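You operate a simulated robot arm through the tools that you are given. There is no shell and no other tool.

You are at the controls of a simulated robot arm. One attempt, no reset.

## Task
Swap in the purple handles and fix one on the glued bag.
Fine: the black handles go on the low grey stand, the new carton stays in the handle machine's socket; throw the crank, turn the bag under the wide pad and push it; the third carton, glue arm, valve and other bags stay put.

The check looks at the end state, three seconds after you hand in, the way a careful person would. Anything else that was tipped, shoved, dropped, spilled or broken makes it a failure.

## Robot
A 6-joint arm with a two-finger gripper, fixed in place. Base frame: the origin is at the foot of the arm, x ahead of it, y to its left, z up; the work surface is at about z = 800. Readings come in mm, degrees, newtons and seconds.
Its first joint turns from -166.0 to 166.0 degrees. Payload 1.71 kg.
Tool frame: the origin (TCP) lies between the finger pads and is the grasp point; the fingertips stand 20 mm ahead of it; z points along the fingers, y is the line along which they close. The gripper opens to 96 mm. The gripper's body begins 113 mm behind the TCP.
Orientation is that of the tool frame in the base frame, as [roll, pitch, yaw] about the fixed x, y, z axes, in that order (R = Rz(yaw) Ry(pitch) Rx(roll)). With the fingers straight down and closing along the base's y, the tool's x points along the base's -x, its y along +y and its z along -z.

## Interface
- The arm moves only by the tool apply_moves. Its argument "steps" is a list that holds one entry, the list of rows, each a list of 7 numbers: the turn, a rotation vector about the tool's x, y, z in units of 5 degrees (1.0 is 5 degrees), then the shift along the tool's x, y, z in units of 40 mm (1.0 is 40 mm), then the opening, from 0 (shut) to 1 (fully open). In form: [[[ax, ay, az, tx, ty, tz, fingers], ...]]. A call has 1 to 20 rows; each row shifts and turns the commanded pose from where the row before left it, along the tool's axes as they then stand. A call with a number of a shift or a turn outside -1 to 1 is refused whole. Each row takes 0.2 s and may step no farther than 50 mm and 8.6 degrees from the row before; otherwise, or with a gripper value out of range, the whole call is refused. A pose out of reach is approached as far as the arm can. The call stops where the force on the tool passes 50 N (or 10 N more than at its start, if that is more) or the arm is blocked; 0.2 s more then pass. Each finger travels about 45 mm/s and halts on what it meets, pressing with about 20 N; the grip force reading is that of the motor and also rises with nothing between the fingers. The clock runs only during rows and for 0.2 s after the last one: add rows that do not move to give the fingers time. It gives the time, the measured TCP pose, the force on the tool (base axes), the opening and the grip force at its end, in the units of the frame above (readings bear some noise), with the torque about the TCP (base axes, N m) and any sound that the robot's microphone picked up.
- Cameras (640 x 400 px; columns grow to the right, rows downward): "scene" is fixed at [227.6, 648, 1417]; the picture's right is [-0.53, -0.85, 0.00], its down [-0.62, 0.39, -0.68] and it looks along [0.58, -0.36, -0.73] (base axes); focal length 252 px, centre (320, 200). "wrist" rides on the gripper at [66, 14, -145] in the tool frame; the picture's right is [-0.21, 0.98, 0.00], its down [-0.88, -0.19, -0.45] and it looks along [-0.44, -0.09, 0.90] (tool axes); focal length 275 px, centre (320, 200). There is no depth. A picture from a camera that has moved, and an enlarged one, comes with that camera's place and axes in the base frame and with its lens. The place of the scene camera against the robot may be out by one fixed shift of up to 18 mm in any direction.
- snapshot(camera): a new picture of that camera. It takes no simulated time.
- raise_lower(by): slides the trunk up (or, below 0, down) by that many mm; the arm rides with it, the base frame stays. It gives what a move gives, with no picture.
- inspect(camera, box): a new picture of the part [left, top, right, bottom] of that camera's present view, enlarged. It takes no simulated time.
- finish_job(): hands the job in; it is judged then, once.

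Places have to be worked out from the pictures, the camera data and where the tool is seen. Open the gripper and draw the arm clear of the work before you hand the job in, unless the task says otherwise.

The tools are called after "Emit:" as name(argument=value, ...) on one line, values as JSON. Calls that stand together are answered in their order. apply_moves: Moves the arm, as the interface text tells. Its arguments: {"type":"object","properties":{"steps":{"type":"array","items":{"type":"array","items":{"type":"array","items":{"type":"number"}}}}},"required":["steps"]} The other tools are called the same way: raise_lower (by) slides the trunk up or down; snapshot (camera) takes a picture; inspect (camera, box) takes an enlarged picture of a part of a camera's view; finish_job () hands the job in.

At the start:

```text
time_s: 0.0
tcp_pos: [436.3, 367.7, 1189.1]
tool_rot: [179.9, 0.0, 179.9]
wrist_force: [0.3, 0.3, 0.0]
wrist_torque: [-0.01, -0.03, 0.02]
opening: 95.9
gripper_force: 0.0
trunk travel left (down, up): [-200.0, 190.0]
```

scene: 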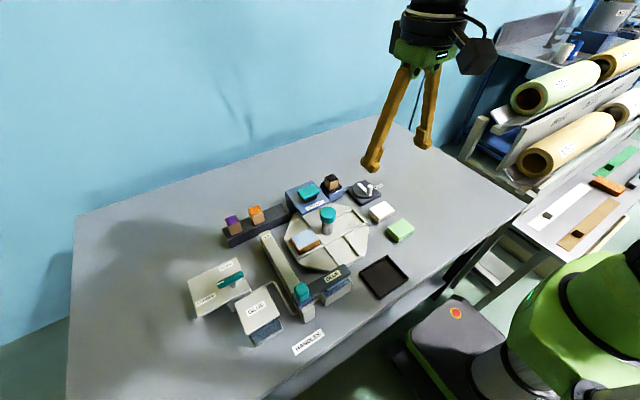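
wrist: 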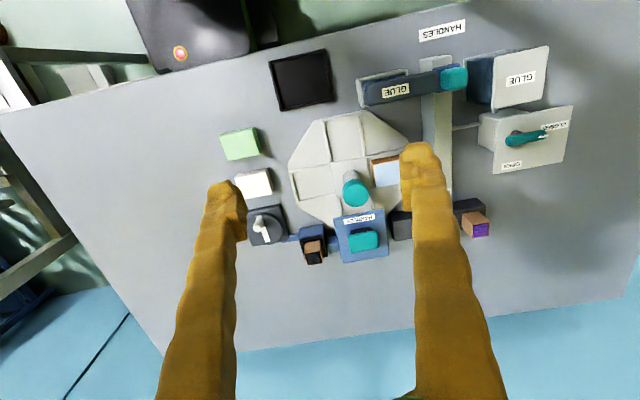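

I'll look closer at the bench before moving anything; the first pictures show a turntable with bags, a handle machine (blue), cartons, a glue arm and valve.

Emit:
inspect(camera="scene", box=[170, 160, 430, 360])

Emit:
inspect(camera="scene", box=[210, 165, 310, 245])

Emit:
inspect(camera="scene", box=[280, 165, 400, 260])

Emit:
inspect(camera="wrist", box=[210, 90, 510, 280])

```text
2.00 times, centred on (300, 260) of scene
camera zoom: at [227.6, 648.0, 1417.0], right [-0.53, -0.85, 0.0], down [-0.62, 0.39, -0.68], along [0.58, -0.36, -0.73], focal length 503 px, centre (360, 80)
```

zoom: 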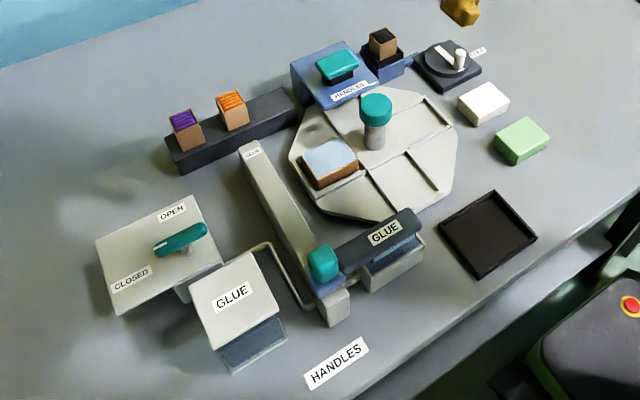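

```text
5.00 times, centred on (260, 205) of scene
camera zoom: at [227.6, 648.0, 1417.0], right [-0.53, -0.85, 0.0], down [-0.62, 0.39, -0.68], along [0.58, -0.36, -0.73], focal length 1258 px, centre (620, 175)
```

zoom: 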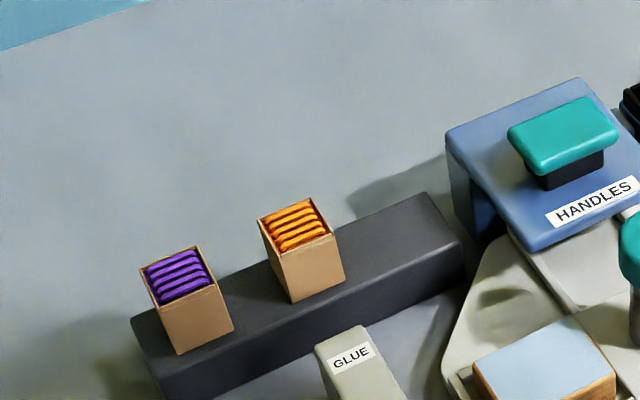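

```text
4.21 times, centred on (340, 212) of scene
camera zoom: at [227.6, 648.0, 1417.0], right [-0.53, -0.85, 0.0], down [-0.62, 0.39, -0.68], along [0.58, -0.36, -0.73], focal length 1060 px, centre (236, 147)
```

zoom: 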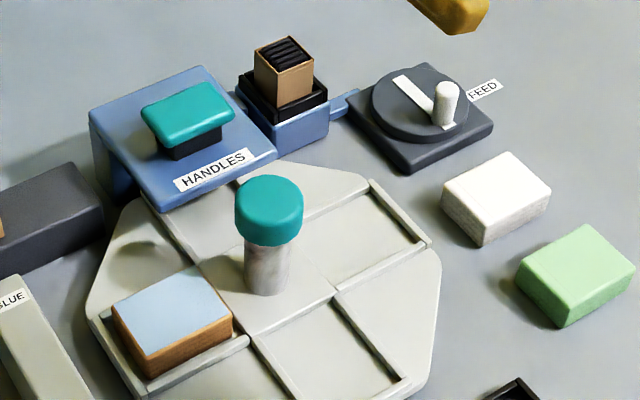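

```text
2.11 times, centred on (360, 185) of wrist
camera zoom: at [371.4, 381.1, 1334.9], right [0.21, 0.98, 0.0], down [0.88, -0.19, 0.44], along [0.43, -0.09, -0.9], focal length 580 px, centre (236, 232)
```

zoom: 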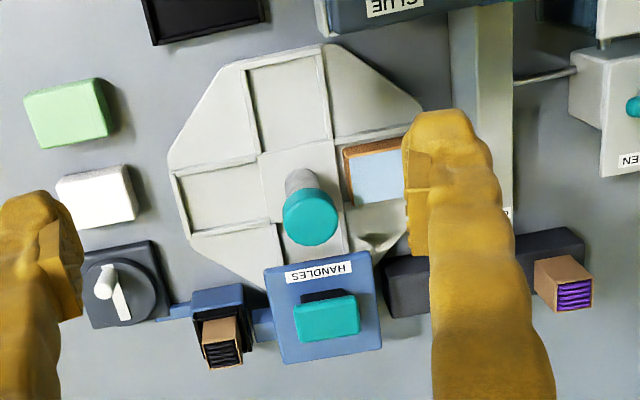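

The work lies around x 550–750, y 200–600. I'll bring the wrist camera over the handle machine at a safe height to measure things better.

Emit:
apply_moves(steps=[[[0, 0, 0, -0.775, -0.425, 0.245, 1], [0, 0, 0, -0.775, -0.425, 0.245, 1], [0, 0, 0, -0.775, -0.425, 0.245, 1], [0, 0, 0, -0.775, -0.425, 0.245, 1], [0, 0, 0, 0, 0, 0, 1]]])

Emit:
snapshot(camera="wrist")

Emit:
snapshot(camera="scene")

```text
time_s: 1.2
tcp_pos: [545.9, 298.5, 1158.1]
tool_rot: [179.9, 0.7, 179.9]
wrist_force: [0.8, 0.6, -0.3]
wrist_torque: [0.03, 0.1, -0.01]
opening: 96.1
gripper_force: 0.1
trunk travel left (down, up): [-200.0, 190.0]
```

```text
taken
camera wrist: at [480.0, 312.0, 1302.1], right [0.21, 0.98, 0.0], down [0.87, -0.18, 0.46], along [0.45, -0.09, -0.89], focal length 275 px, centre (320, 200)
```

wrist: 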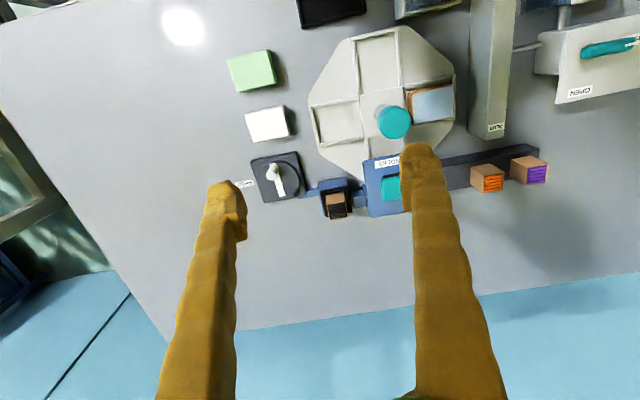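

```text
taken
```

scene: 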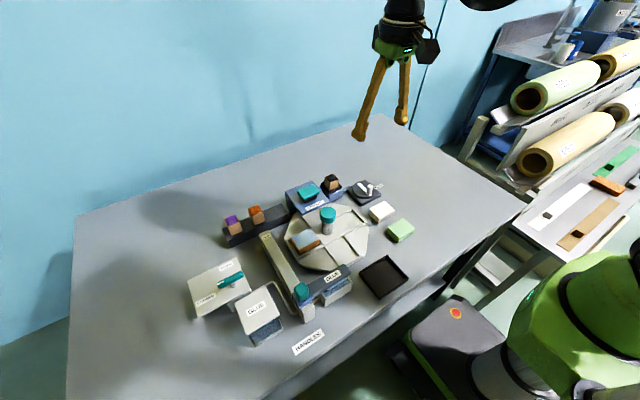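

The arm is still settling near (546, 298). I'll hold still, then zoom in on the machine parts from here.

Emit:
apply_moves(steps=[[[0, 0, 0, 0, 0, 0, 1], [0, 0, 0, 0, 0, 0, 1]]])

Emit:
inspect(camera="wrist", box=[230, 130, 400, 236])

Emit:
inspect(camera="wrist", box=[290, 20, 560, 220])

Emit:
inspect(camera="scene", box=[315, 165, 395, 215])

```text
time_s: 1.8
tcp_pos: [546.3, 298.5, 1159.3]
tool_rot: [180.0, 0.8, 180.0]
wrist_force: [0.3, 0.5, 0.8]
wrist_torque: [0.0, 0.01, -0.01]
opening: 96.0
gripper_force: 0.0
trunk travel left (down, up): [-200.0, 190.0]
```

```text
3.76 times, centred on (315, 183) of wrist
camera zoom: at [478.7, 312.0, 1302.7], right [0.21, 0.98, 0.0], down [0.87, -0.19, 0.46], along [0.45, -0.09, -0.89], focal length 1036 px, centre (339, 264)
```

zoom: 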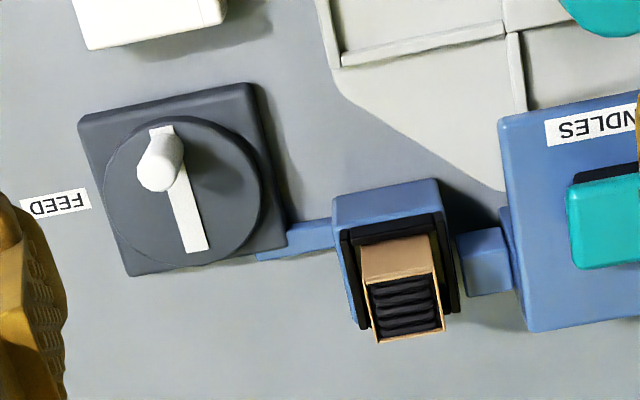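

```text
2.00 times, centred on (425, 120) of wrist
camera zoom: at [478.7, 312.0, 1302.7], right [0.21, 0.98, 0.0], down [0.87, -0.19, 0.46], along [0.45, -0.09, -0.89], focal length 551 px, centre (110, 360)
```

zoom: 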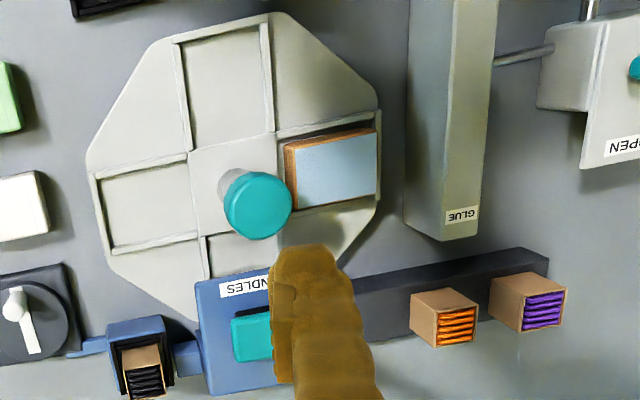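

```text
8.00 times, centred on (355, 190) of scene
camera zoom: at [227.6, 648.0, 1417.0], right [-0.53, -0.85, 0.0], down [-0.62, 0.39, -0.68], along [0.58, -0.36, -0.73], focal length 2013 px, centre (40, 280)
```

zoom: 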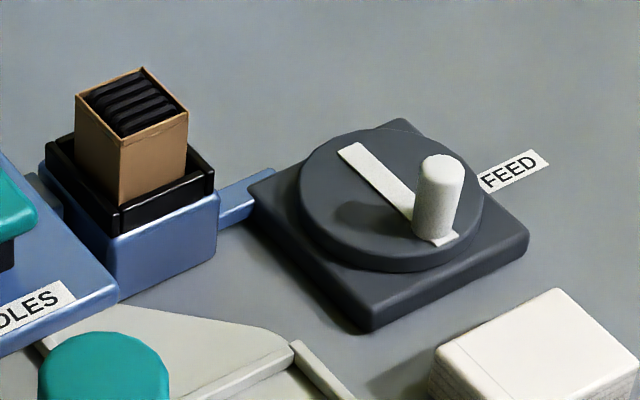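

Triangulating: the black carton's top is near (729, 291, 866), about 32 mm square, and the purple one near (733, 635, 862) on the stand. I'll drop lower for a close view of the socket and crank.

Emit:
apply_moves(steps=[[[0, 0, 0, -0.5, 0, 0.7, 1], [0, 0, 0, -0.5, 0, 0.7, 1], [0, 0, 0, -0.5, 0, 0.7, 1], [0, 0, 0, -0.5, 0, 0.6, 1], [0, 0, 0, 0, 0, 0, 1], [0, 0, 0, 0, 0, 0, 1]]])

Emit:
snapshot(camera="wrist")

Emit:
inspect(camera="wrist", box=[240, 100, 400, 200])

```text
time_s: 3.2
tcp_pos: [625.8, 298.1, 1053.9]
tool_rot: [180.0, 0.7, -179.9]
wrist_force: [-0.3, 0.3, 0.6]
wrist_torque: [0.01, 0.03, -0.03]
opening: 96.2
gripper_force: 0.1
trunk travel left (down, up): [-200.0, 190.0]
```

```text
taken
camera wrist: at [558.1, 311.7, 1197.4], right [0.21, 0.98, 0.0], down [0.87, -0.19, 0.46], along [0.45, -0.09, -0.89], focal length 275 px, centre (320, 200)
```

wrist: 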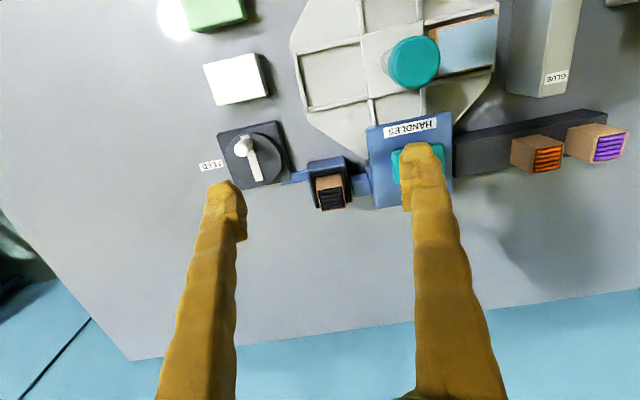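

```text
4.00 times, centred on (320, 150) of wrist
camera zoom: at [558.1, 311.7, 1197.4], right [0.21, 0.98, 0.0], down [0.87, -0.19, 0.46], along [0.45, -0.09, -0.89], focal length 1101 px, centre (320, 400)
```

zoom: 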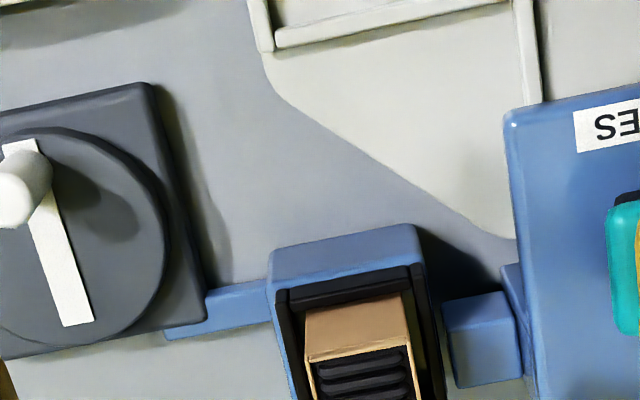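

Now a tighter look at the carton in its socket and at the crank from here.

Emit:
inspect(camera="wrist", box=[290, 150, 378, 215])

Emit:
inspect(camera="wrist", box=[195, 110, 300, 200])

Emit:
inspect(camera="wrist", box=[440, 90, 640, 190])

Emit:
inspect(camera="wrist", box=[280, 0, 520, 150])

```text
6.15 times, centred on (334, 182) of wrist
camera zoom: at [558.1, 311.7, 1197.4], right [0.21, 0.98, 0.0], down [0.87, -0.19, 0.46], along [0.45, -0.09, -0.89], focal length 1694 px, centre (234, 308)
```

zoom: 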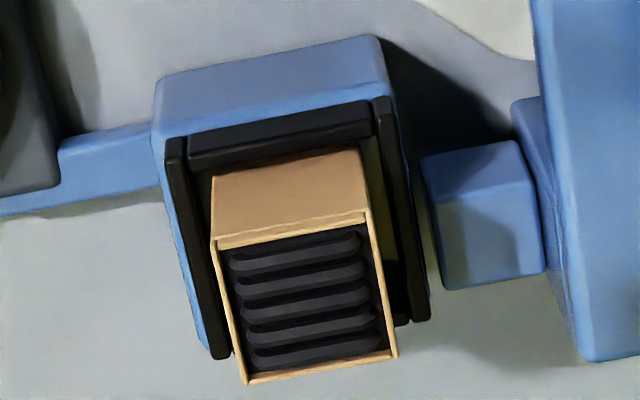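

```text
4.44 times, centred on (248, 155) of wrist
camera zoom: at [558.1, 311.7, 1197.4], right [0.21, 0.98, 0.0], down [0.87, -0.19, 0.46], along [0.45, -0.09, -0.89], focal length 1224 px, centre (642, 400)
```

zoom: 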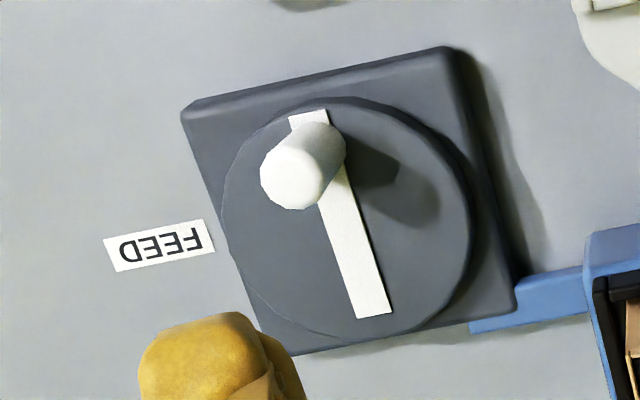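

```text
3.20 times, centred on (540, 140) of wrist
camera zoom: at [558.1, 311.7, 1197.4], right [0.21, 0.98, 0.0], down [0.87, -0.19, 0.46], along [0.45, -0.09, -0.89], focal length 881 px, centre (-384, 392)
```

zoom: 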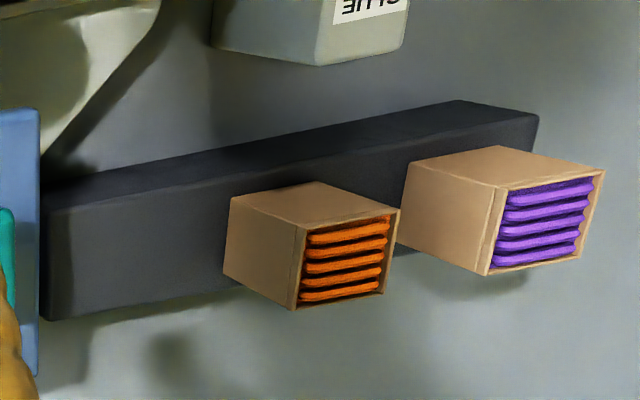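

```text
2.67 times, centred on (400, 75) of wrist
camera zoom: at [558.1, 311.7, 1197.4], right [0.21, 0.98, 0.0], down [0.87, -0.19, 0.46], along [0.45, -0.09, -0.89], focal length 734 px, centre (107, 533)
```

zoom: 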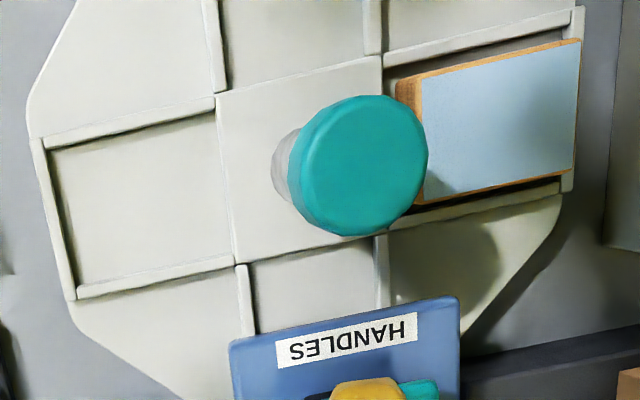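

The carton tops and socket are well resolved: black carton about x 709–745, y 275–309, top z ≈ 866, rim at z ≈ 840; the stand spans about y 472–673 at x ≈ 726 with a free spot near y 500. I'll turn the gripper 90° so the fingers close along x, away from the press.

Emit:
apply_moves(steps=[[[0, 0.14, 1, 0, 0, 0, 0.8], [0, 0, 1, 0, 0, 0, 0.8], [0, 0, 1, 0, 0, 0, 0.8], [0, 0, 1, 0, 0, 0, 0.8], [0, 0, 1, 0, 0, 0, 0.8], [0, 0, 1, 0, 0, 0, 0.8], [0, 0, 1, 0, 0, 0, 0.8], [0, 0, 1, 0, 0, 0, 0.8], [0, 0, 1, 0, 0, 0, 0.8], [0, 0, 1, 0, 0, 0, 0.8], [0, 0, 1, 0, 0, 0, 0.8], [0, 0, 1, 0, 0, 0, 0.8], [0, 0, 1, 0, 0, 0, 0.8], [0, 0, 1, 0, 0, 0, 0.8], [0, 0, 1, 0, 0, 0, 0.8], [0, 0, 1, 0, 0, 0, 0.8], [0, 0, 1, 0, 0, 0, 0.8], [0, 0, 1, 0, 0, 0, 0.8], [0, 0, 0, 0, 0, 0, 0.8], [0, 0, 0, 0, 0, 0, 0.8]]])

Emit:
snapshot(camera="wrist")

```text
time_s: 7.4
tcp_pos: [624.5, 299.5, 1051.2]
tool_rot: [179.9, -0.1, 89.9]
wrist_force: [-1.1, -0.5, 0.6]
wrist_torque: [0.0, -0.02, -0.03]
opening: 77.0
gripper_force: 0.0
trunk travel left (down, up): [-200.0, 190.0]
```

```text
taken
camera wrist: at [638.9, 364.9, 1195.6], right [0.98, -0.21, 0.0], down [-0.19, -0.88, 0.44], along [-0.09, -0.43, -0.9], focal length 275 px, centre (320, 200)
```

wrist: 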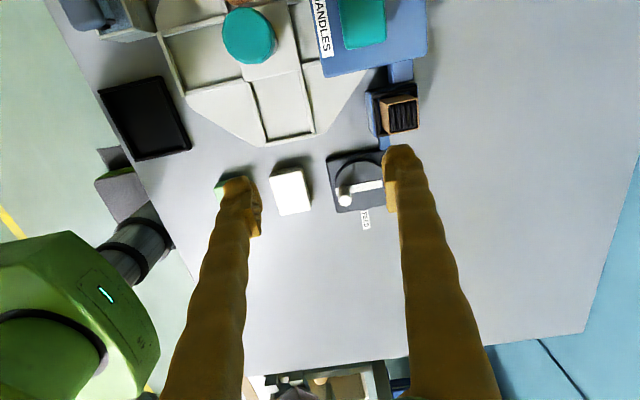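

Rotation is done (yaw 90). I move over the black carton at z ≈ 960 and check alignment.

Emit:
apply_moves(steps=[[[0, 0, 0, -0.047, 0.635, 0.57, 0.8], [0, 0, 0, -0.047, 0.635, 0.57, 0.8], [0, 0, 0, -0.047, 0.635, 0.57, 0.8], [0, 0, 0, -0.047, 0.635, 0.57, 0.8], [0, 0, 0, 0, 0, 0, 0.8], [0, 0, 0, 0, 0, 0, 0.8]]])

Emit:
snapshot(camera="wrist")

Emit:
inspect(camera="scene", box=[280, 120, 420, 220])

```text
time_s: 8.8
tcp_pos: [730.7, 292.7, 959.7]
tool_rot: [179.9, -0.2, 90.0]
wrist_force: [0.2, 1.1, -0.5]
wrist_torque: [-0.03, 0.01, 0.03]
opening: 76.8
gripper_force: 0.1
trunk travel left (down, up): [-200.0, 190.0]
```

```text
taken
camera wrist: at [743.8, 357.7, 1104.3], right [0.98, -0.21, 0.0], down [-0.19, -0.88, 0.44], along [-0.09, -0.43, -0.9], focal length 275 px, centre (320, 200)
```

wrist: 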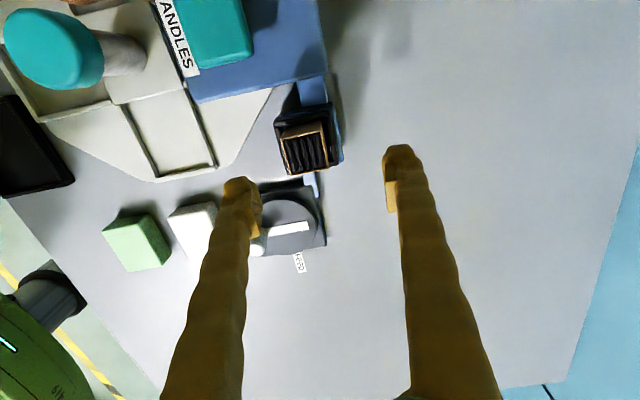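

```text
4.00 times, centred on (350, 170) of scene
camera zoom: at [227.6, 648.0, 1417.0], right [-0.53, -0.85, 0.0], down [-0.62, 0.39, -0.68], along [0.58, -0.36, -0.73], focal length 1007 px, centre (200, 320)
```

zoom: 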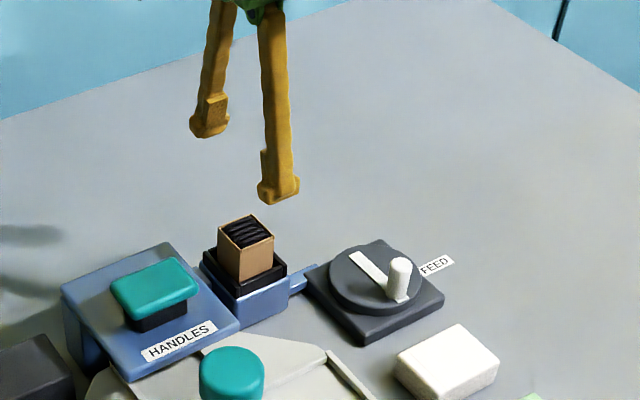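

TCP reads (730.7, 292.7, 960). I'll zoom on the carton between the fingers to confirm its centre from this viewpoint.

Emit:
inspect(camera="wrist", box=[230, 60, 410, 260])

Emit:
inspect(camera="wrist", box=[265, 95, 350, 180])

```text
2.00 times, centred on (320, 160) of wrist
camera zoom: at [743.8, 357.7, 1104.3], right [0.98, -0.21, 0.0], down [-0.19, -0.88, 0.44], along [-0.09, -0.43, -0.9], focal length 551 px, centre (320, 280)
```

zoom: 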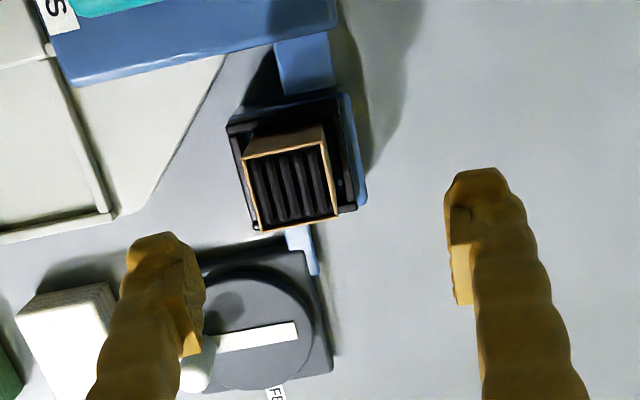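

```text
4.71 times, centred on (308, 138) of wrist
camera zoom: at [743.8, 357.7, 1104.3], right [0.98, -0.21, 0.0], down [-0.19, -0.88, 0.44], along [-0.09, -0.43, -0.9], focal length 1295 px, centre (379, 494)
```

zoom: 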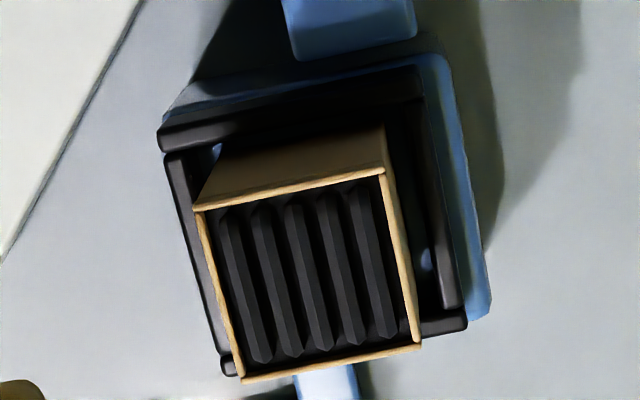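

Triangulating from the two wrist views alone (the scene camera is offset), the black carton is at x 701–734, y 278–310, top z ≈ 883, with the rim at z ≈ 847. I shift to (718, 293.5) and lower partway.

Emit:
apply_moves(steps=[[[0, 0, 0, 0.02, -0.32, 0.2, 0.8], [0, 0, 0, 0, 0, 0.6, 0.8], [0, 0, 0, 0, 0, 0.6, 0.8], [0, 0, 0, 0, 0, 0, 0.8], [0, 0, 0, 0, 0, 0, 0.8]]])

Emit:
inspect(camera="wrist", box=[210, 20, 430, 240])

Emit:
inspect(camera="scene", box=[290, 130, 400, 220])

```text
time_s: 10.0
tcp_pos: [713.4, 291.0, 904.3]
tool_rot: [179.9, -0.1, 90.0]
wrist_force: [0.6, 0.0, 0.2]
wrist_torque: [-0.03, 0.03, 0.02]
opening: 76.9
gripper_force: 0.0
trunk travel left (down, up): [-200.0, 190.0]
```

```text
1.82 times, centred on (320, 130) of wrist
camera zoom: at [727.5, 356.5, 1049.4], right [0.98, -0.21, 0.0], down [-0.19, -0.88, 0.44], along [-0.09, -0.43, -0.9], focal length 500 px, centre (320, 327)
```

zoom: 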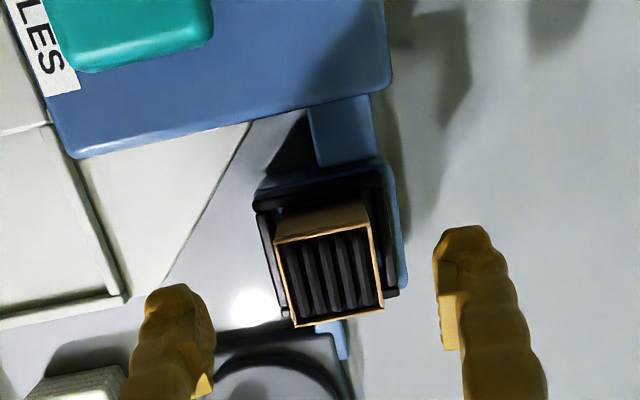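

```text
4.44 times, centred on (345, 175) of scene
camera zoom: at [227.6, 648.0, 1417.0], right [-0.53, -0.85, 0.0], down [-0.62, 0.39, -0.68], along [0.58, -0.36, -0.73], focal length 1118 px, centre (209, 311)
```

zoom: 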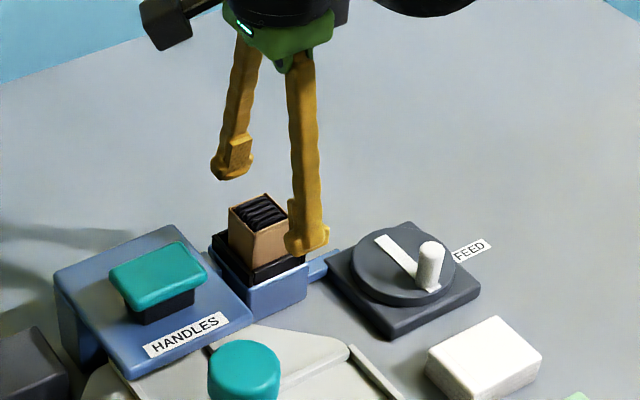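

The reading (713.4, 291.0) differs by a few mm from what I commanded; I'll hold to see whether that's noise, before going lower.

Emit:
apply_moves(steps=[[[0, 0, 0, 0, 0, 0, 0.8]]])

Emit:
apply_moves(steps=[[[0, 0, 0, 0, 0, 0, 0.8]]])

Emit:
inspect(camera="wrist", box=[210, 20, 430, 240])

```text
time_s: 10.4
tcp_pos: [713.7, 290.6, 904.3]
tool_rot: [179.8, -0.1, 90.0]
wrist_force: [-0.3, -0.3, -0.1]
wrist_torque: [0.01, 0.02, 0.02]
opening: 76.9
gripper_force: 0.1
trunk travel left (down, up): [-200.0, 190.0]
```

```text
time_s: 10.8
tcp_pos: [713.2, 290.9, 904.6]
tool_rot: [179.8, -0.1, 90.0]
wrist_force: [-0.1, 0.4, 0.7]
wrist_torque: [-0.02, 0.01, -0.02]
opening: 76.8
gripper_force: 0.0
trunk travel left (down, up): [-200.0, 190.0]
```

```text
1.82 times, centred on (320, 130) of wrist
camera zoom: at [727.5, 356.6, 1049.5], right [0.98, -0.21, 0.0], down [-0.19, -0.88, 0.44], along [-0.09, -0.43, -0.9], focal length 500 px, centre (320, 327)
```

zoom: 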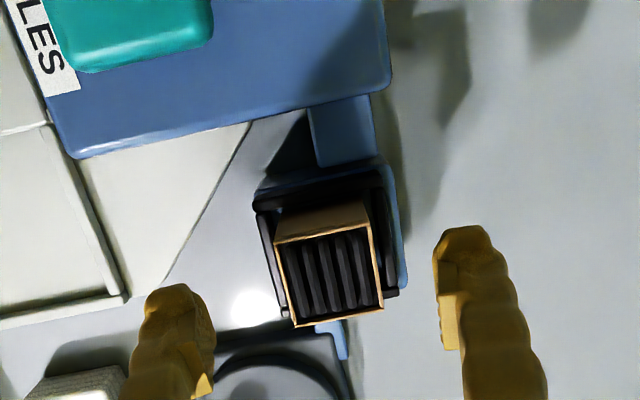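

Readings are steady, and this third view again puts the carton at (718.5, 293.8). I correct by +5 mm x and +3 mm y before descending.

Emit:
apply_moves(steps=[[[0, 0, 0, 0.07, 0.12, 0.1, 0.8], [0, 0, 0, 0, 0, 0, 0.8], [0, 0, 0, 0, 0, 0, 0.8]]])

```text
time_s: 11.6
tcp_pos: [718.0, 295.2, 901.8]
tool_rot: [180.0, -0.1, 90.1]
wrist_force: [0.0, 0.6, -0.5]
wrist_torque: [0.01, -0.01, 0.04]
opening: 76.8
gripper_force: 0.1
trunk travel left (down, up): [-200.0, 190.0]
```

Aligned at (718.0, 295.2). I lower to z ≈ 872 so the fingertips stay a few mm above the rim, then close.

Emit:
apply_moves(steps=[[[0, 0, 0, -0.02, 0, 0.4, 0.8], [0, 0, 0, 0, 0, 0.35, 0.8], [0, 0, 0, 0, 0, 0, 0.8], [0, 0, 0, 0, 0, 0, 0.8]]])

Emit:
inspect(camera="wrist", box=[210, 20, 430, 240])

Emit:
inspect(camera="scene", box=[290, 130, 400, 220])

```text
time_s: 12.6
tcp_pos: [717.8, 293.0, 871.5]
tool_rot: [179.8, -0.1, 90.0]
wrist_force: [0.4, 0.3, -0.4]
wrist_torque: [0.0, -0.01, 0.02]
opening: 77.0
gripper_force: 0.1
trunk travel left (down, up): [-200.0, 190.0]
```

```text
1.82 times, centred on (320, 130) of wrist
camera zoom: at [731.6, 358.4, 1015.6], right [0.98, -0.21, 0.0], down [-0.19, -0.88, 0.44], along [-0.09, -0.43, -0.9], focal length 500 px, centre (320, 327)
```

zoom: 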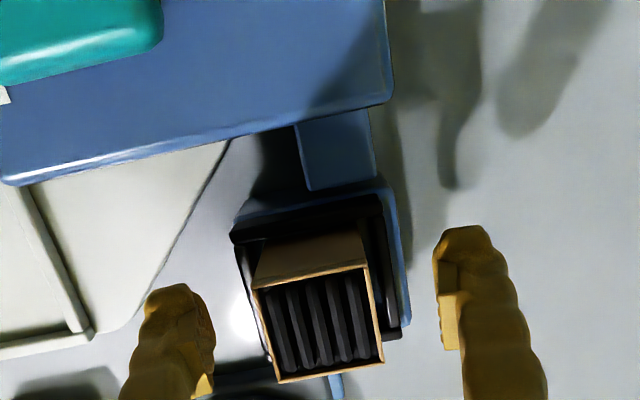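

```text
4.44 times, centred on (345, 175) of scene
camera zoom: at [227.6, 648.0, 1417.0], right [-0.53, -0.85, 0.0], down [-0.62, 0.39, -0.68], along [0.58, -0.36, -0.73], focal length 1118 px, centre (209, 311)
```

zoom: 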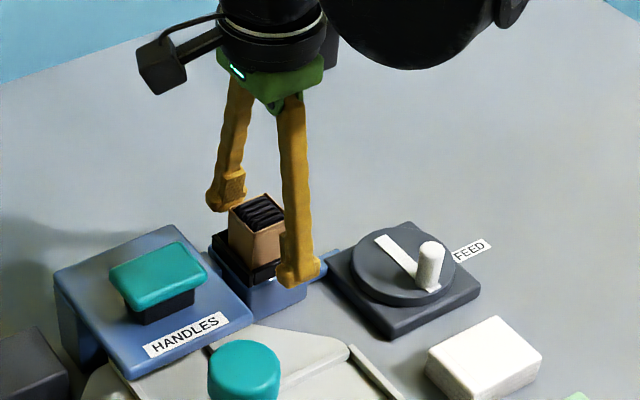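

Everything lines up around the carton. I close the fingers on it and hold.

Emit:
apply_moves(steps=[[[0, 0, 0, 0, 0, 0, 0.2], [0, 0, 0, 0, 0, 0, 0.2], [0, 0, 0, 0, 0, 0, 0.2], [0, 0, 0, 0, 0, 0, 0.2], [0, 0, 0, 0, 0, 0, 0.2]]])

```text
time_s: 13.8
tcp_pos: [718.6, 291.7, 869.7]
tool_rot: [179.9, -0.2, 89.9]
wrist_force: [6.0, 0.6, 7.1]
wrist_torque: [0.04, -0.13, 0.02]
opening: 46.8
gripper_force: 34.9
trunk travel left (down, up): [-200.0, 190.0]
```

The fingers stopped at 46.8 mm – wider than the carton – so the tips met the socket rim. I reopen, look, and then go a bit higher.

Emit:
apply_moves(steps=[[[0, 0, 0, 0, 0, 0, 0.8], [0, 0, 0, 0, 0, 0, 0.8], [0, 0, 0, 0, 0, 0, 0.8], [0, 0, 0, 0, 0, -0.22, 0.8], [0, 0, 0, 0, 0, 0, 0.8], [0, 0, 0, 0, 0, 0, 0.8]]])

Emit:
inspect(camera="wrist", box=[210, 20, 430, 240])

Emit:
inspect(camera="scene", box=[315, 165, 375, 210])

```text
time_s: 15.2
tcp_pos: [718.0, 293.6, 879.0]
tool_rot: [179.9, -0.1, 90.0]
wrist_force: [-0.7, 0.3, -0.5]
wrist_torque: [-0.04, 0.01, 0.0]
opening: 76.7
gripper_force: 0.0
trunk travel left (down, up): [-200.0, 190.0]
```

```text
1.82 times, centred on (320, 130) of wrist
camera zoom: at [731.7, 359.2, 1023.7], right [0.98, -0.21, 0.0], down [-0.19, -0.88, 0.44], along [-0.09, -0.43, -0.9], focal length 500 px, centre (320, 327)
```

zoom: 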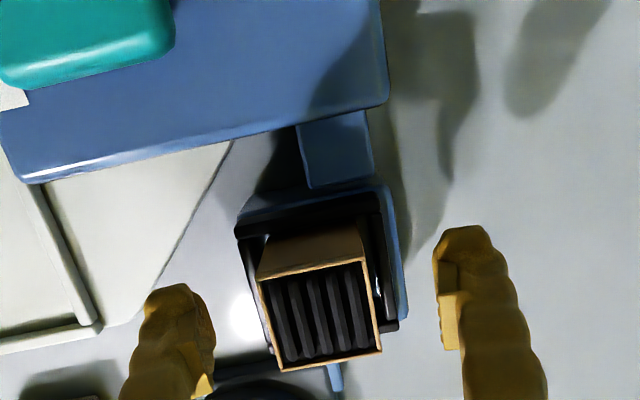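

```text
8.89 times, centred on (345, 188) of scene
camera zoom: at [227.6, 648.0, 1417.0], right [-0.53, -0.85, 0.0], down [-0.62, 0.39, -0.68], along [0.58, -0.36, -0.73], focal length 2237 px, centre (98, 311)
```

zoom: 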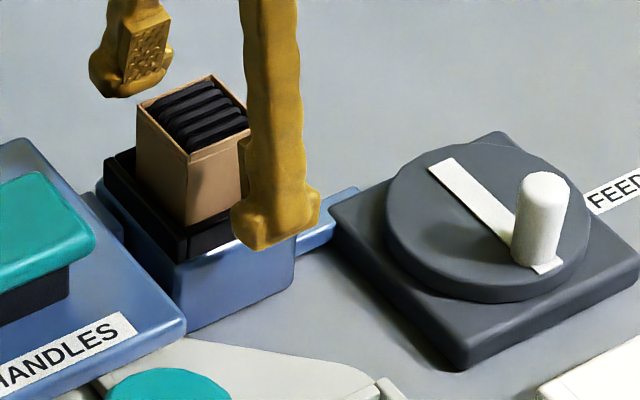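

The socket and carton look undisturbed. Now at z = 879 the tips are well clear of the rim, so I close again.

Emit:
apply_moves(steps=[[[0, 0, 0, 0, 0, 0, 0.2], [0, 0, 0, 0, 0, 0, 0.2], [0, 0, 0, 0, 0, 0, 0.2], [0, 0, 0, 0, 0, 0, 0.2], [0, 0, 0, 0, 0, 0, 0.2], [0, 0, 0, 0, 0, 0, 0.2]]])

Emit:
inspect(camera="scene", box=[315, 165, 375, 210])

Emit:
inspect(camera="wrist", box=[210, 20, 430, 240])

```text
time_s: 16.6
tcp_pos: [717.9, 294.8, 879.6]
tool_rot: [180.0, -0.1, 89.9]
wrist_force: [-0.9, 0.0, -0.9]
wrist_torque: [0.01, -0.01, -0.01]
opening: 32.4
gripper_force: 19.9
trunk travel left (down, up): [-200.0, 190.0]
```

```text
8.89 times, centred on (345, 188) of scene
camera zoom: at [227.6, 648.0, 1417.0], right [-0.53, -0.85, 0.0], down [-0.62, 0.39, -0.68], along [0.58, -0.36, -0.73], focal length 2237 px, centre (98, 311)
```

zoom: 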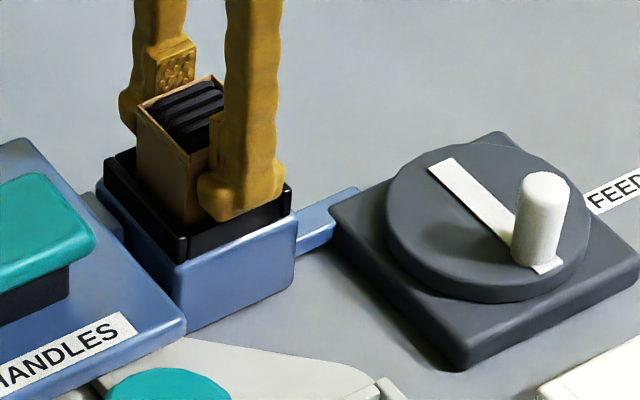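

```text
1.82 times, centred on (320, 130) of wrist
camera zoom: at [731.7, 359.2, 1023.7], right [0.98, -0.21, 0.0], down [-0.19, -0.88, 0.44], along [-0.09, -0.43, -0.9], focal length 500 px, centre (320, 327)
```

zoom: 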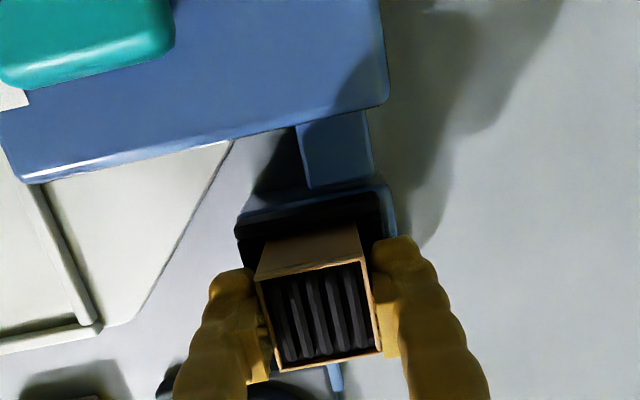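

Gripped at 32.4 mm with 20 N. I lift the carton slightly to check the hold, then look.

Emit:
apply_moves(steps=[[[0, 0, 0, 0, 0, -0.25, 0.2], [0, 0, 0, 0, 0, -0.4, 0.2], [0, 0, 0, 0, 0, -0.6, 0.2], [0, 0, 0, 0, 0, 0, 0.2], [0, 0, 0, 0, 0, 0, 0.2]]])

Emit:
inspect(camera="scene", box=[290, 130, 400, 220])

```text
time_s: 17.8
tcp_pos: [718.9, 293.6, 929.6]
tool_rot: [179.9, -0.1, 89.9]
wrist_force: [0.2, 0.3, -0.6]
wrist_torque: [0.0, 0.0, -0.04]
opening: 32.6
gripper_force: 20.2
trunk travel left (down, up): [-200.0, 190.0]
```

```text
4.44 times, centred on (345, 175) of scene
camera zoom: at [227.6, 648.0, 1417.0], right [-0.53, -0.85, 0.0], down [-0.62, 0.39, -0.68], along [0.58, -0.36, -0.73], focal length 1118 px, centre (209, 311)
```

zoom: 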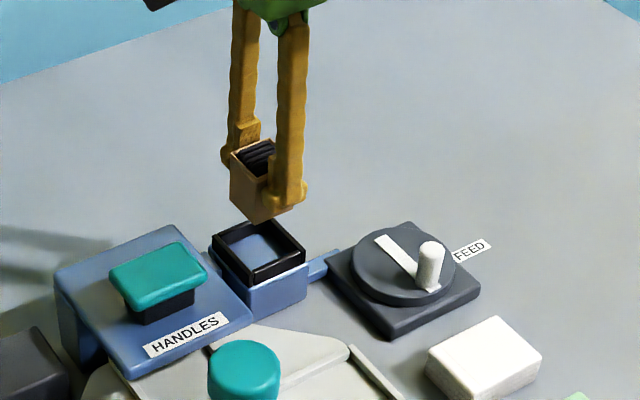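

The carton came out cleanly. I raise the trunk to gain height and reach before crossing over the press.

Emit:
raise_lower(by=90)

```text
time_s: 19.1
tcp_pos: [718.3, 293.6, 1019.8]
tool_rot: [179.9, -0.1, 89.9]
wrist_force: [-0.7, -0.2, -0.2]
wrist_torque: [0.01, 0.01, 0.03]
opening: 32.5
gripper_force: 19.6
trunk travel left (down, up): [-290.0, 100.0]
```

TCP at z ≈ 1020. I carry the carton along +y to above the stand's free spot at about (718, 492).

Emit:
apply_moves(steps=[[[0, 0, 0, 0.5, 0, 0, 0.2], [0, 0, 0, 0.8, 0, 0, 0.2], [0, 0, 0, 0.8, 0, 0, 0.2], [0, 0, 0, 0.8, 0, 0, 0.2], [0, 0, 0, 0.8, 0, 0, 0.2], [0, 0, 0, 0.8, 0, 0, 0.2], [0, 0, 0, 0.46, 0, 0, 0.2], [0, 0, 0, 0, 0, 0, 0.2], [0, 0, 0, 0, 0, 0, 0.2]]])

Emit:
snapshot(camera="wrist")

Emit:
inspect(camera="scene", box=[200, 110, 360, 230])

```text
time_s: 21.1
tcp_pos: [716.3, 491.3, 1022.0]
tool_rot: [179.8, -0.1, 89.9]
wrist_force: [0.1, -1.1, -0.3]
wrist_torque: [-0.05, 0.0, -0.04]
opening: 32.7
gripper_force: 20.2
trunk travel left (down, up): [-290.0, 100.0]
```

```text
taken
camera wrist: at [730.0, 556.2, 1164.9], right [0.98, -0.21, 0.0], down [-0.19, -0.88, 0.44], along [-0.09, -0.43, -0.9], focal length 275 px, centre (320, 200)
```

wrist: 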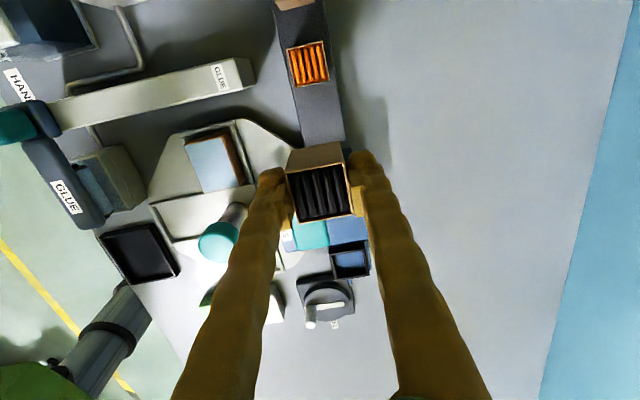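

```text
3.33 times, centred on (280, 170) of scene
camera zoom: at [227.6, 648.0, 1417.0], right [-0.53, -0.85, 0.0], down [-0.62, 0.39, -0.68], along [0.58, -0.36, -0.73], focal length 839 px, centre (453, 300)
```

zoom: 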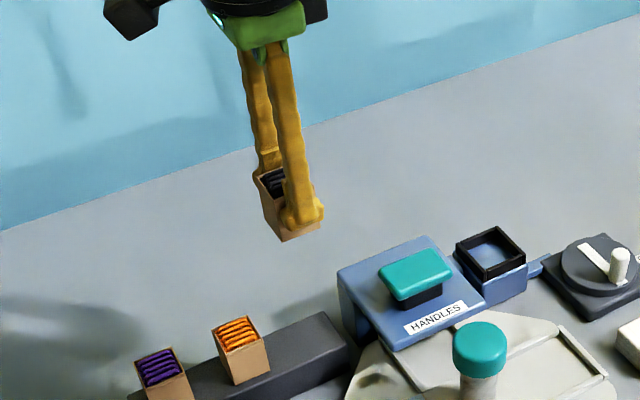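

Reached (716, 491, 1022). I zoom in on the stand to fix its edges and the orange carton from this viewpoint.

Emit:
inspect(camera="wrist", box=[250, 0, 410, 100])

Emit:
inspect(camera="wrist", box=[270, 80, 390, 160])

```text
4.00 times, centred on (330, 50) of wrist
camera zoom: at [730.0, 556.2, 1164.9], right [0.98, -0.21, 0.0], down [-0.19, -0.88, 0.44], along [-0.09, -0.43, -0.9], focal length 1101 px, centre (280, 800)
```

zoom: 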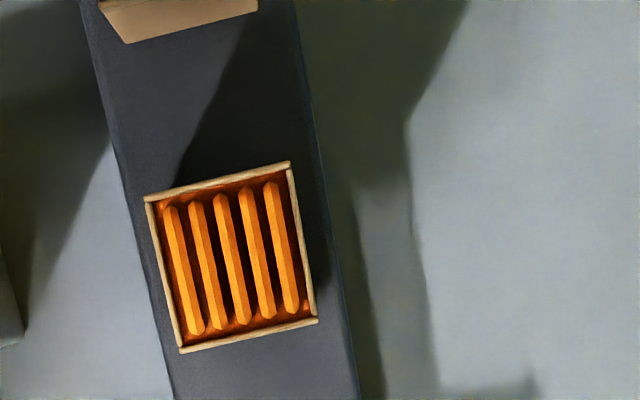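

```text
5.00 times, centred on (330, 120) of wrist
camera zoom: at [730.0, 556.2, 1164.9], right [0.98, -0.21, 0.0], down [-0.19, -0.88, 0.44], along [-0.09, -0.43, -0.9], focal length 1376 px, centre (270, 600)
```

zoom: 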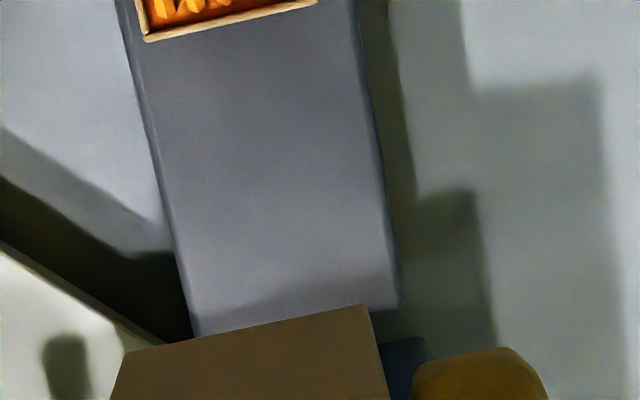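

The stand's near end is at y ≈ 469 with x 693–743, orange at (719, 556), stand top z ≈ 840. I lower the black carton to just above the stand.

Emit:
apply_moves(steps=[[[0, 0, 0, 0.03, 0.05, 0.8, 0.2], [0, 0, 0, 0, 0, 0.8, 0.2], [0, 0, 0, 0, 0, 0.8, 0.2], [0, 0, 0, 0, 0, 0.6, 0.2], [0, 0, 0, 0, 0, 0, 0.2], [0, 0, 0, 0, 0, 0, 0.2]]])

Emit:
inspect(camera="scene", box=[210, 140, 330, 240])

Emit:
snapshot(camera="wrist")

```text
time_s: 22.4
tcp_pos: [721.2, 491.9, 900.5]
tool_rot: [180.0, -0.1, 90.0]
wrist_force: [-0.6, 0.2, -1.1]
wrist_torque: [0.02, -0.01, 0.0]
opening: 32.4
gripper_force: 20.6
trunk travel left (down, up): [-290.0, 100.0]
```

```text
4.00 times, centred on (270, 190) of scene
camera zoom: at [227.6, 648.0, 1417.0], right [-0.53, -0.85, 0.0], down [-0.62, 0.39, -0.68], along [0.58, -0.36, -0.73], focal length 1007 px, centre (520, 240)
```

zoom: 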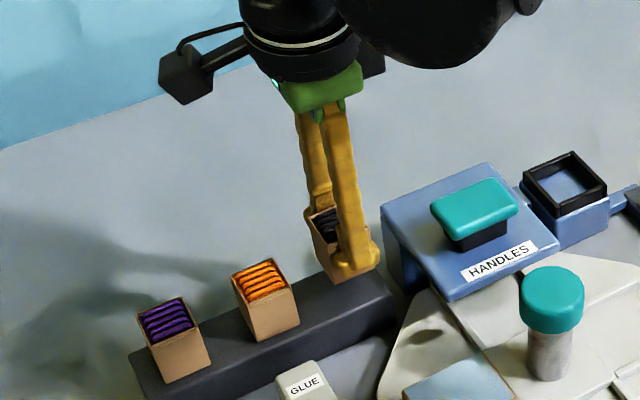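

```text
taken
camera wrist: at [735.2, 556.6, 1045.9], right [0.98, -0.21, 0.0], down [-0.19, -0.88, 0.44], along [-0.09, -0.43, -0.9], focal length 275 px, centre (320, 200)
```

wrist: 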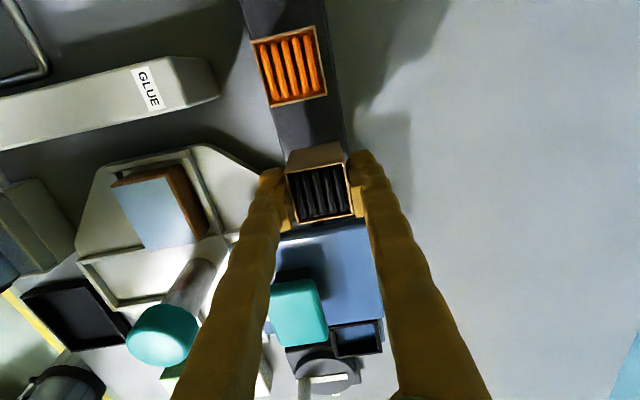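

It hangs about 20 mm above the stand. I ease it down in small steps, watching force.

Emit:
apply_moves(steps=[[[0, 0, 0, 0, -0.07, 0.2, 0.2], [0, 0, 0, 0, 0, 0.18, 0.2], [0, 0, 0, 0, 0, 0, 0.2], [0, 0, 0, 0, 0, 0, 0.2]]])

Emit:
apply_moves(steps=[[[0, 0, 0, 0, 0, 0.06, 0.2], [0, 0, 0, 0, 0, 0, 0.2], [0, 0, 0, 0, 0, 0, 0.2]]])

Emit:
inspect(camera="scene", box=[240, 160, 320, 225])

```text
time_s: 23.4
tcp_pos: [717.7, 491.3, 886.7]
tool_rot: [179.9, -0.1, 90.0]
wrist_force: [-0.1, 1.4, 0.0]
wrist_torque: [-0.03, 0.02, -0.02]
opening: 32.8
gripper_force: 20.0
trunk travel left (down, up): [-290.0, 100.0]
```

```text
time_s: 24.2
tcp_pos: [717.6, 492.6, 884.4]
tool_rot: [179.9, -0.2, 90.0]
wrist_force: [0.1, 0.4, -0.4]
wrist_torque: [0.01, -0.01, 0.02]
opening: 32.8
gripper_force: 19.9
trunk travel left (down, up): [-290.0, 100.0]
```

```text
6.15 times, centred on (280, 192) of scene
camera zoom: at [227.6, 648.0, 1417.0], right [-0.53, -0.85, 0.0], down [-0.62, 0.39, -0.68], along [0.58, -0.36, -0.73], focal length 1549 px, centre (566, 246)
```

zoom: 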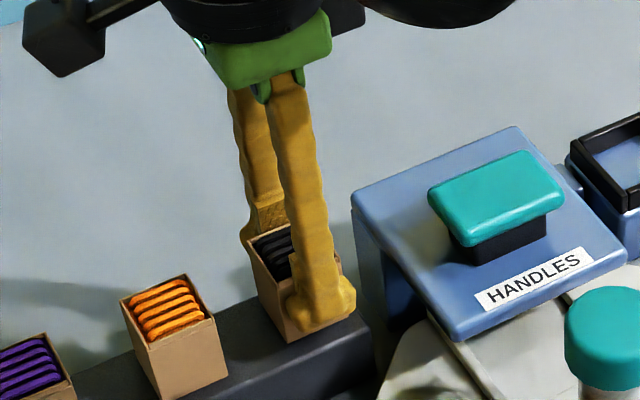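

Position is (717.6, 492.6) at z 884 with no contact yet. I continue down in 2 mm steps.

Emit:
apply_moves(steps=[[[0, 0, 0, 0, 0, 0.06, 0.2], [0, 0, 0, 0, 0, 0, 0.2]]])

Emit:
apply_moves(steps=[[[0, 0, 0, 0, 0, 0.06, 0.2], [0, 0, 0, 0, 0, 0, 0.2]]])

Emit:
apply_moves(steps=[[[0, 0, 0, 0, 0, 0.04, 0.2], [0, 0, 0, 0, 0, 0, 0.2]]])

```text
time_s: 24.9
tcp_pos: [719.6, 491.9, 880.8]
tool_rot: [180.0, -0.1, 90.0]
wrist_force: [0.2, 0.1, -0.4]
wrist_torque: [-0.01, 0.0, 0.04]
opening: 32.9
gripper_force: 20.2
trunk travel left (down, up): [-290.0, 100.0]
```

```text
time_s: 25.4
tcp_pos: [718.2, 491.6, 879.1]
tool_rot: [179.8, -0.1, 90.1]
wrist_force: [3.1, 0.7, 11.1]
wrist_torque: [0.03, -0.09, -0.03]
opening: 32.5
gripper_force: 20.2
trunk travel left (down, up): [-290.0, 100.0]
```

```text
time_s: 26.1
tcp_pos: [716.5, 493.5, 877.7]
tool_rot: [179.9, -0.1, 89.9]
wrist_force: [8.0, 2.9, 22.1]
wrist_torque: [0.01, -0.19, -0.02]
opening: 32.8
gripper_force: 19.9
trunk travel left (down, up): [-290.0, 100.0]
```

Contact at z ≈ 879: the carton is on the stand. I relieve the pressure by about 1.5 mm and open the fingers.

Emit:
apply_moves(steps=[[[0, 0, 0, 0, 0, -0.04, 0.2], [0, 0, 0, 0, 0, 0, 0.2]]])

Emit:
apply_moves(steps=[[[0, 0, 0, 0, 0, 0, 0.4], [0, 0, 0, 0, 0, 0, 0.5], [0, 0, 0, 0, 0, 0, 0.6], [0, 0, 0, 0, 0, 0, 0.7], [0, 0, 0, 0, 0, 0, 0.7]]])

Emit:
inspect(camera="scene", box=[240, 160, 320, 225])

Emit:
snapshot(camera="wrist")

```text
time_s: 26.6
tcp_pos: [717.4, 492.9, 877.8]
tool_rot: [179.9, -0.2, 90.0]
wrist_force: [-0.3, -0.7, -1.3]
wrist_torque: [0.01, 0.03, -0.03]
opening: 32.7
gripper_force: 20.2
trunk travel left (down, up): [-290.0, 100.0]
```

```text
time_s: 27.9
tcp_pos: [718.7, 492.5, 878.6]
tool_rot: [179.9, -0.2, 90.0]
wrist_force: [1.5, 0.1, 0.4]
wrist_torque: [-0.03, -0.01, 0.04]
opening: 67.4
gripper_force: 0.0
trunk travel left (down, up): [-290.0, 100.0]
```

```text
6.15 times, centred on (280, 192) of scene
camera zoom: at [227.6, 648.0, 1417.0], right [-0.53, -0.85, 0.0], down [-0.62, 0.39, -0.68], along [0.58, -0.36, -0.73], focal length 1549 px, centre (566, 246)
```

zoom: 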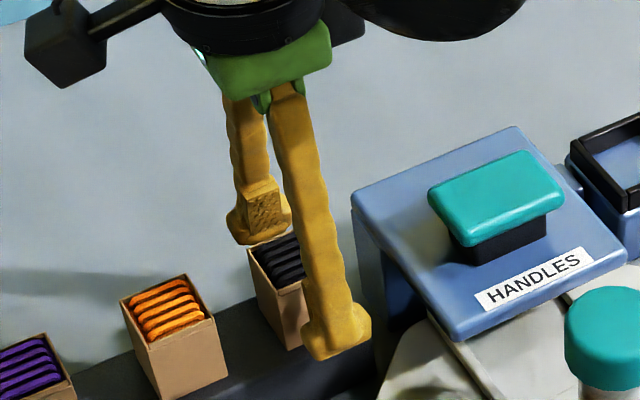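

```text
taken
camera wrist: at [732.1, 557.9, 1023.2], right [0.98, -0.21, 0.0], down [-0.19, -0.88, 0.44], along [-0.09, -0.43, -0.9], focal length 275 px, centre (320, 200)
```

wrist: 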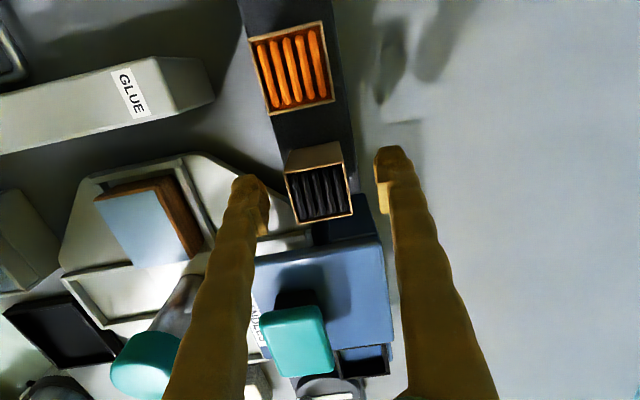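

The black carton stands upright on the stand. I rise straight up clear of the cartons.

Emit:
apply_moves(steps=[[[0, 0, 0, 0, 0, -0.4, 0.7], [0, 0, 0, 0, 0, -0.7, 0.7], [0, 0, 0, 0, 0, -0.8, 0.8], [0, 0, 0, 0, 0, -0.6, 0.8], [0, 0, 0, 0, 0, 0, 0.8], [0, 0, 0, 0, 0, 0, 0.8]]])

Emit:
inspect(camera="scene", box=[210, 140, 330, 240])

```text
time_s: 29.2
tcp_pos: [718.5, 493.0, 977.9]
tool_rot: [179.9, -0.1, 90.1]
wrist_force: [-0.1, 0.4, 0.4]
wrist_torque: [-0.01, 0.0, -0.01]
opening: 76.8
gripper_force: 0.1
trunk travel left (down, up): [-290.0, 100.0]
```

```text
4.00 times, centred on (270, 190) of scene
camera zoom: at [227.6, 648.0, 1417.0], right [-0.53, -0.85, 0.0], down [-0.62, 0.39, -0.68], along [0.58, -0.36, -0.73], focal length 1007 px, centre (520, 240)
```

zoom: 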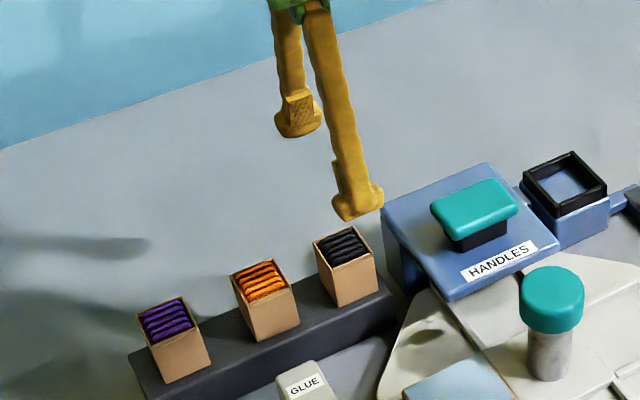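

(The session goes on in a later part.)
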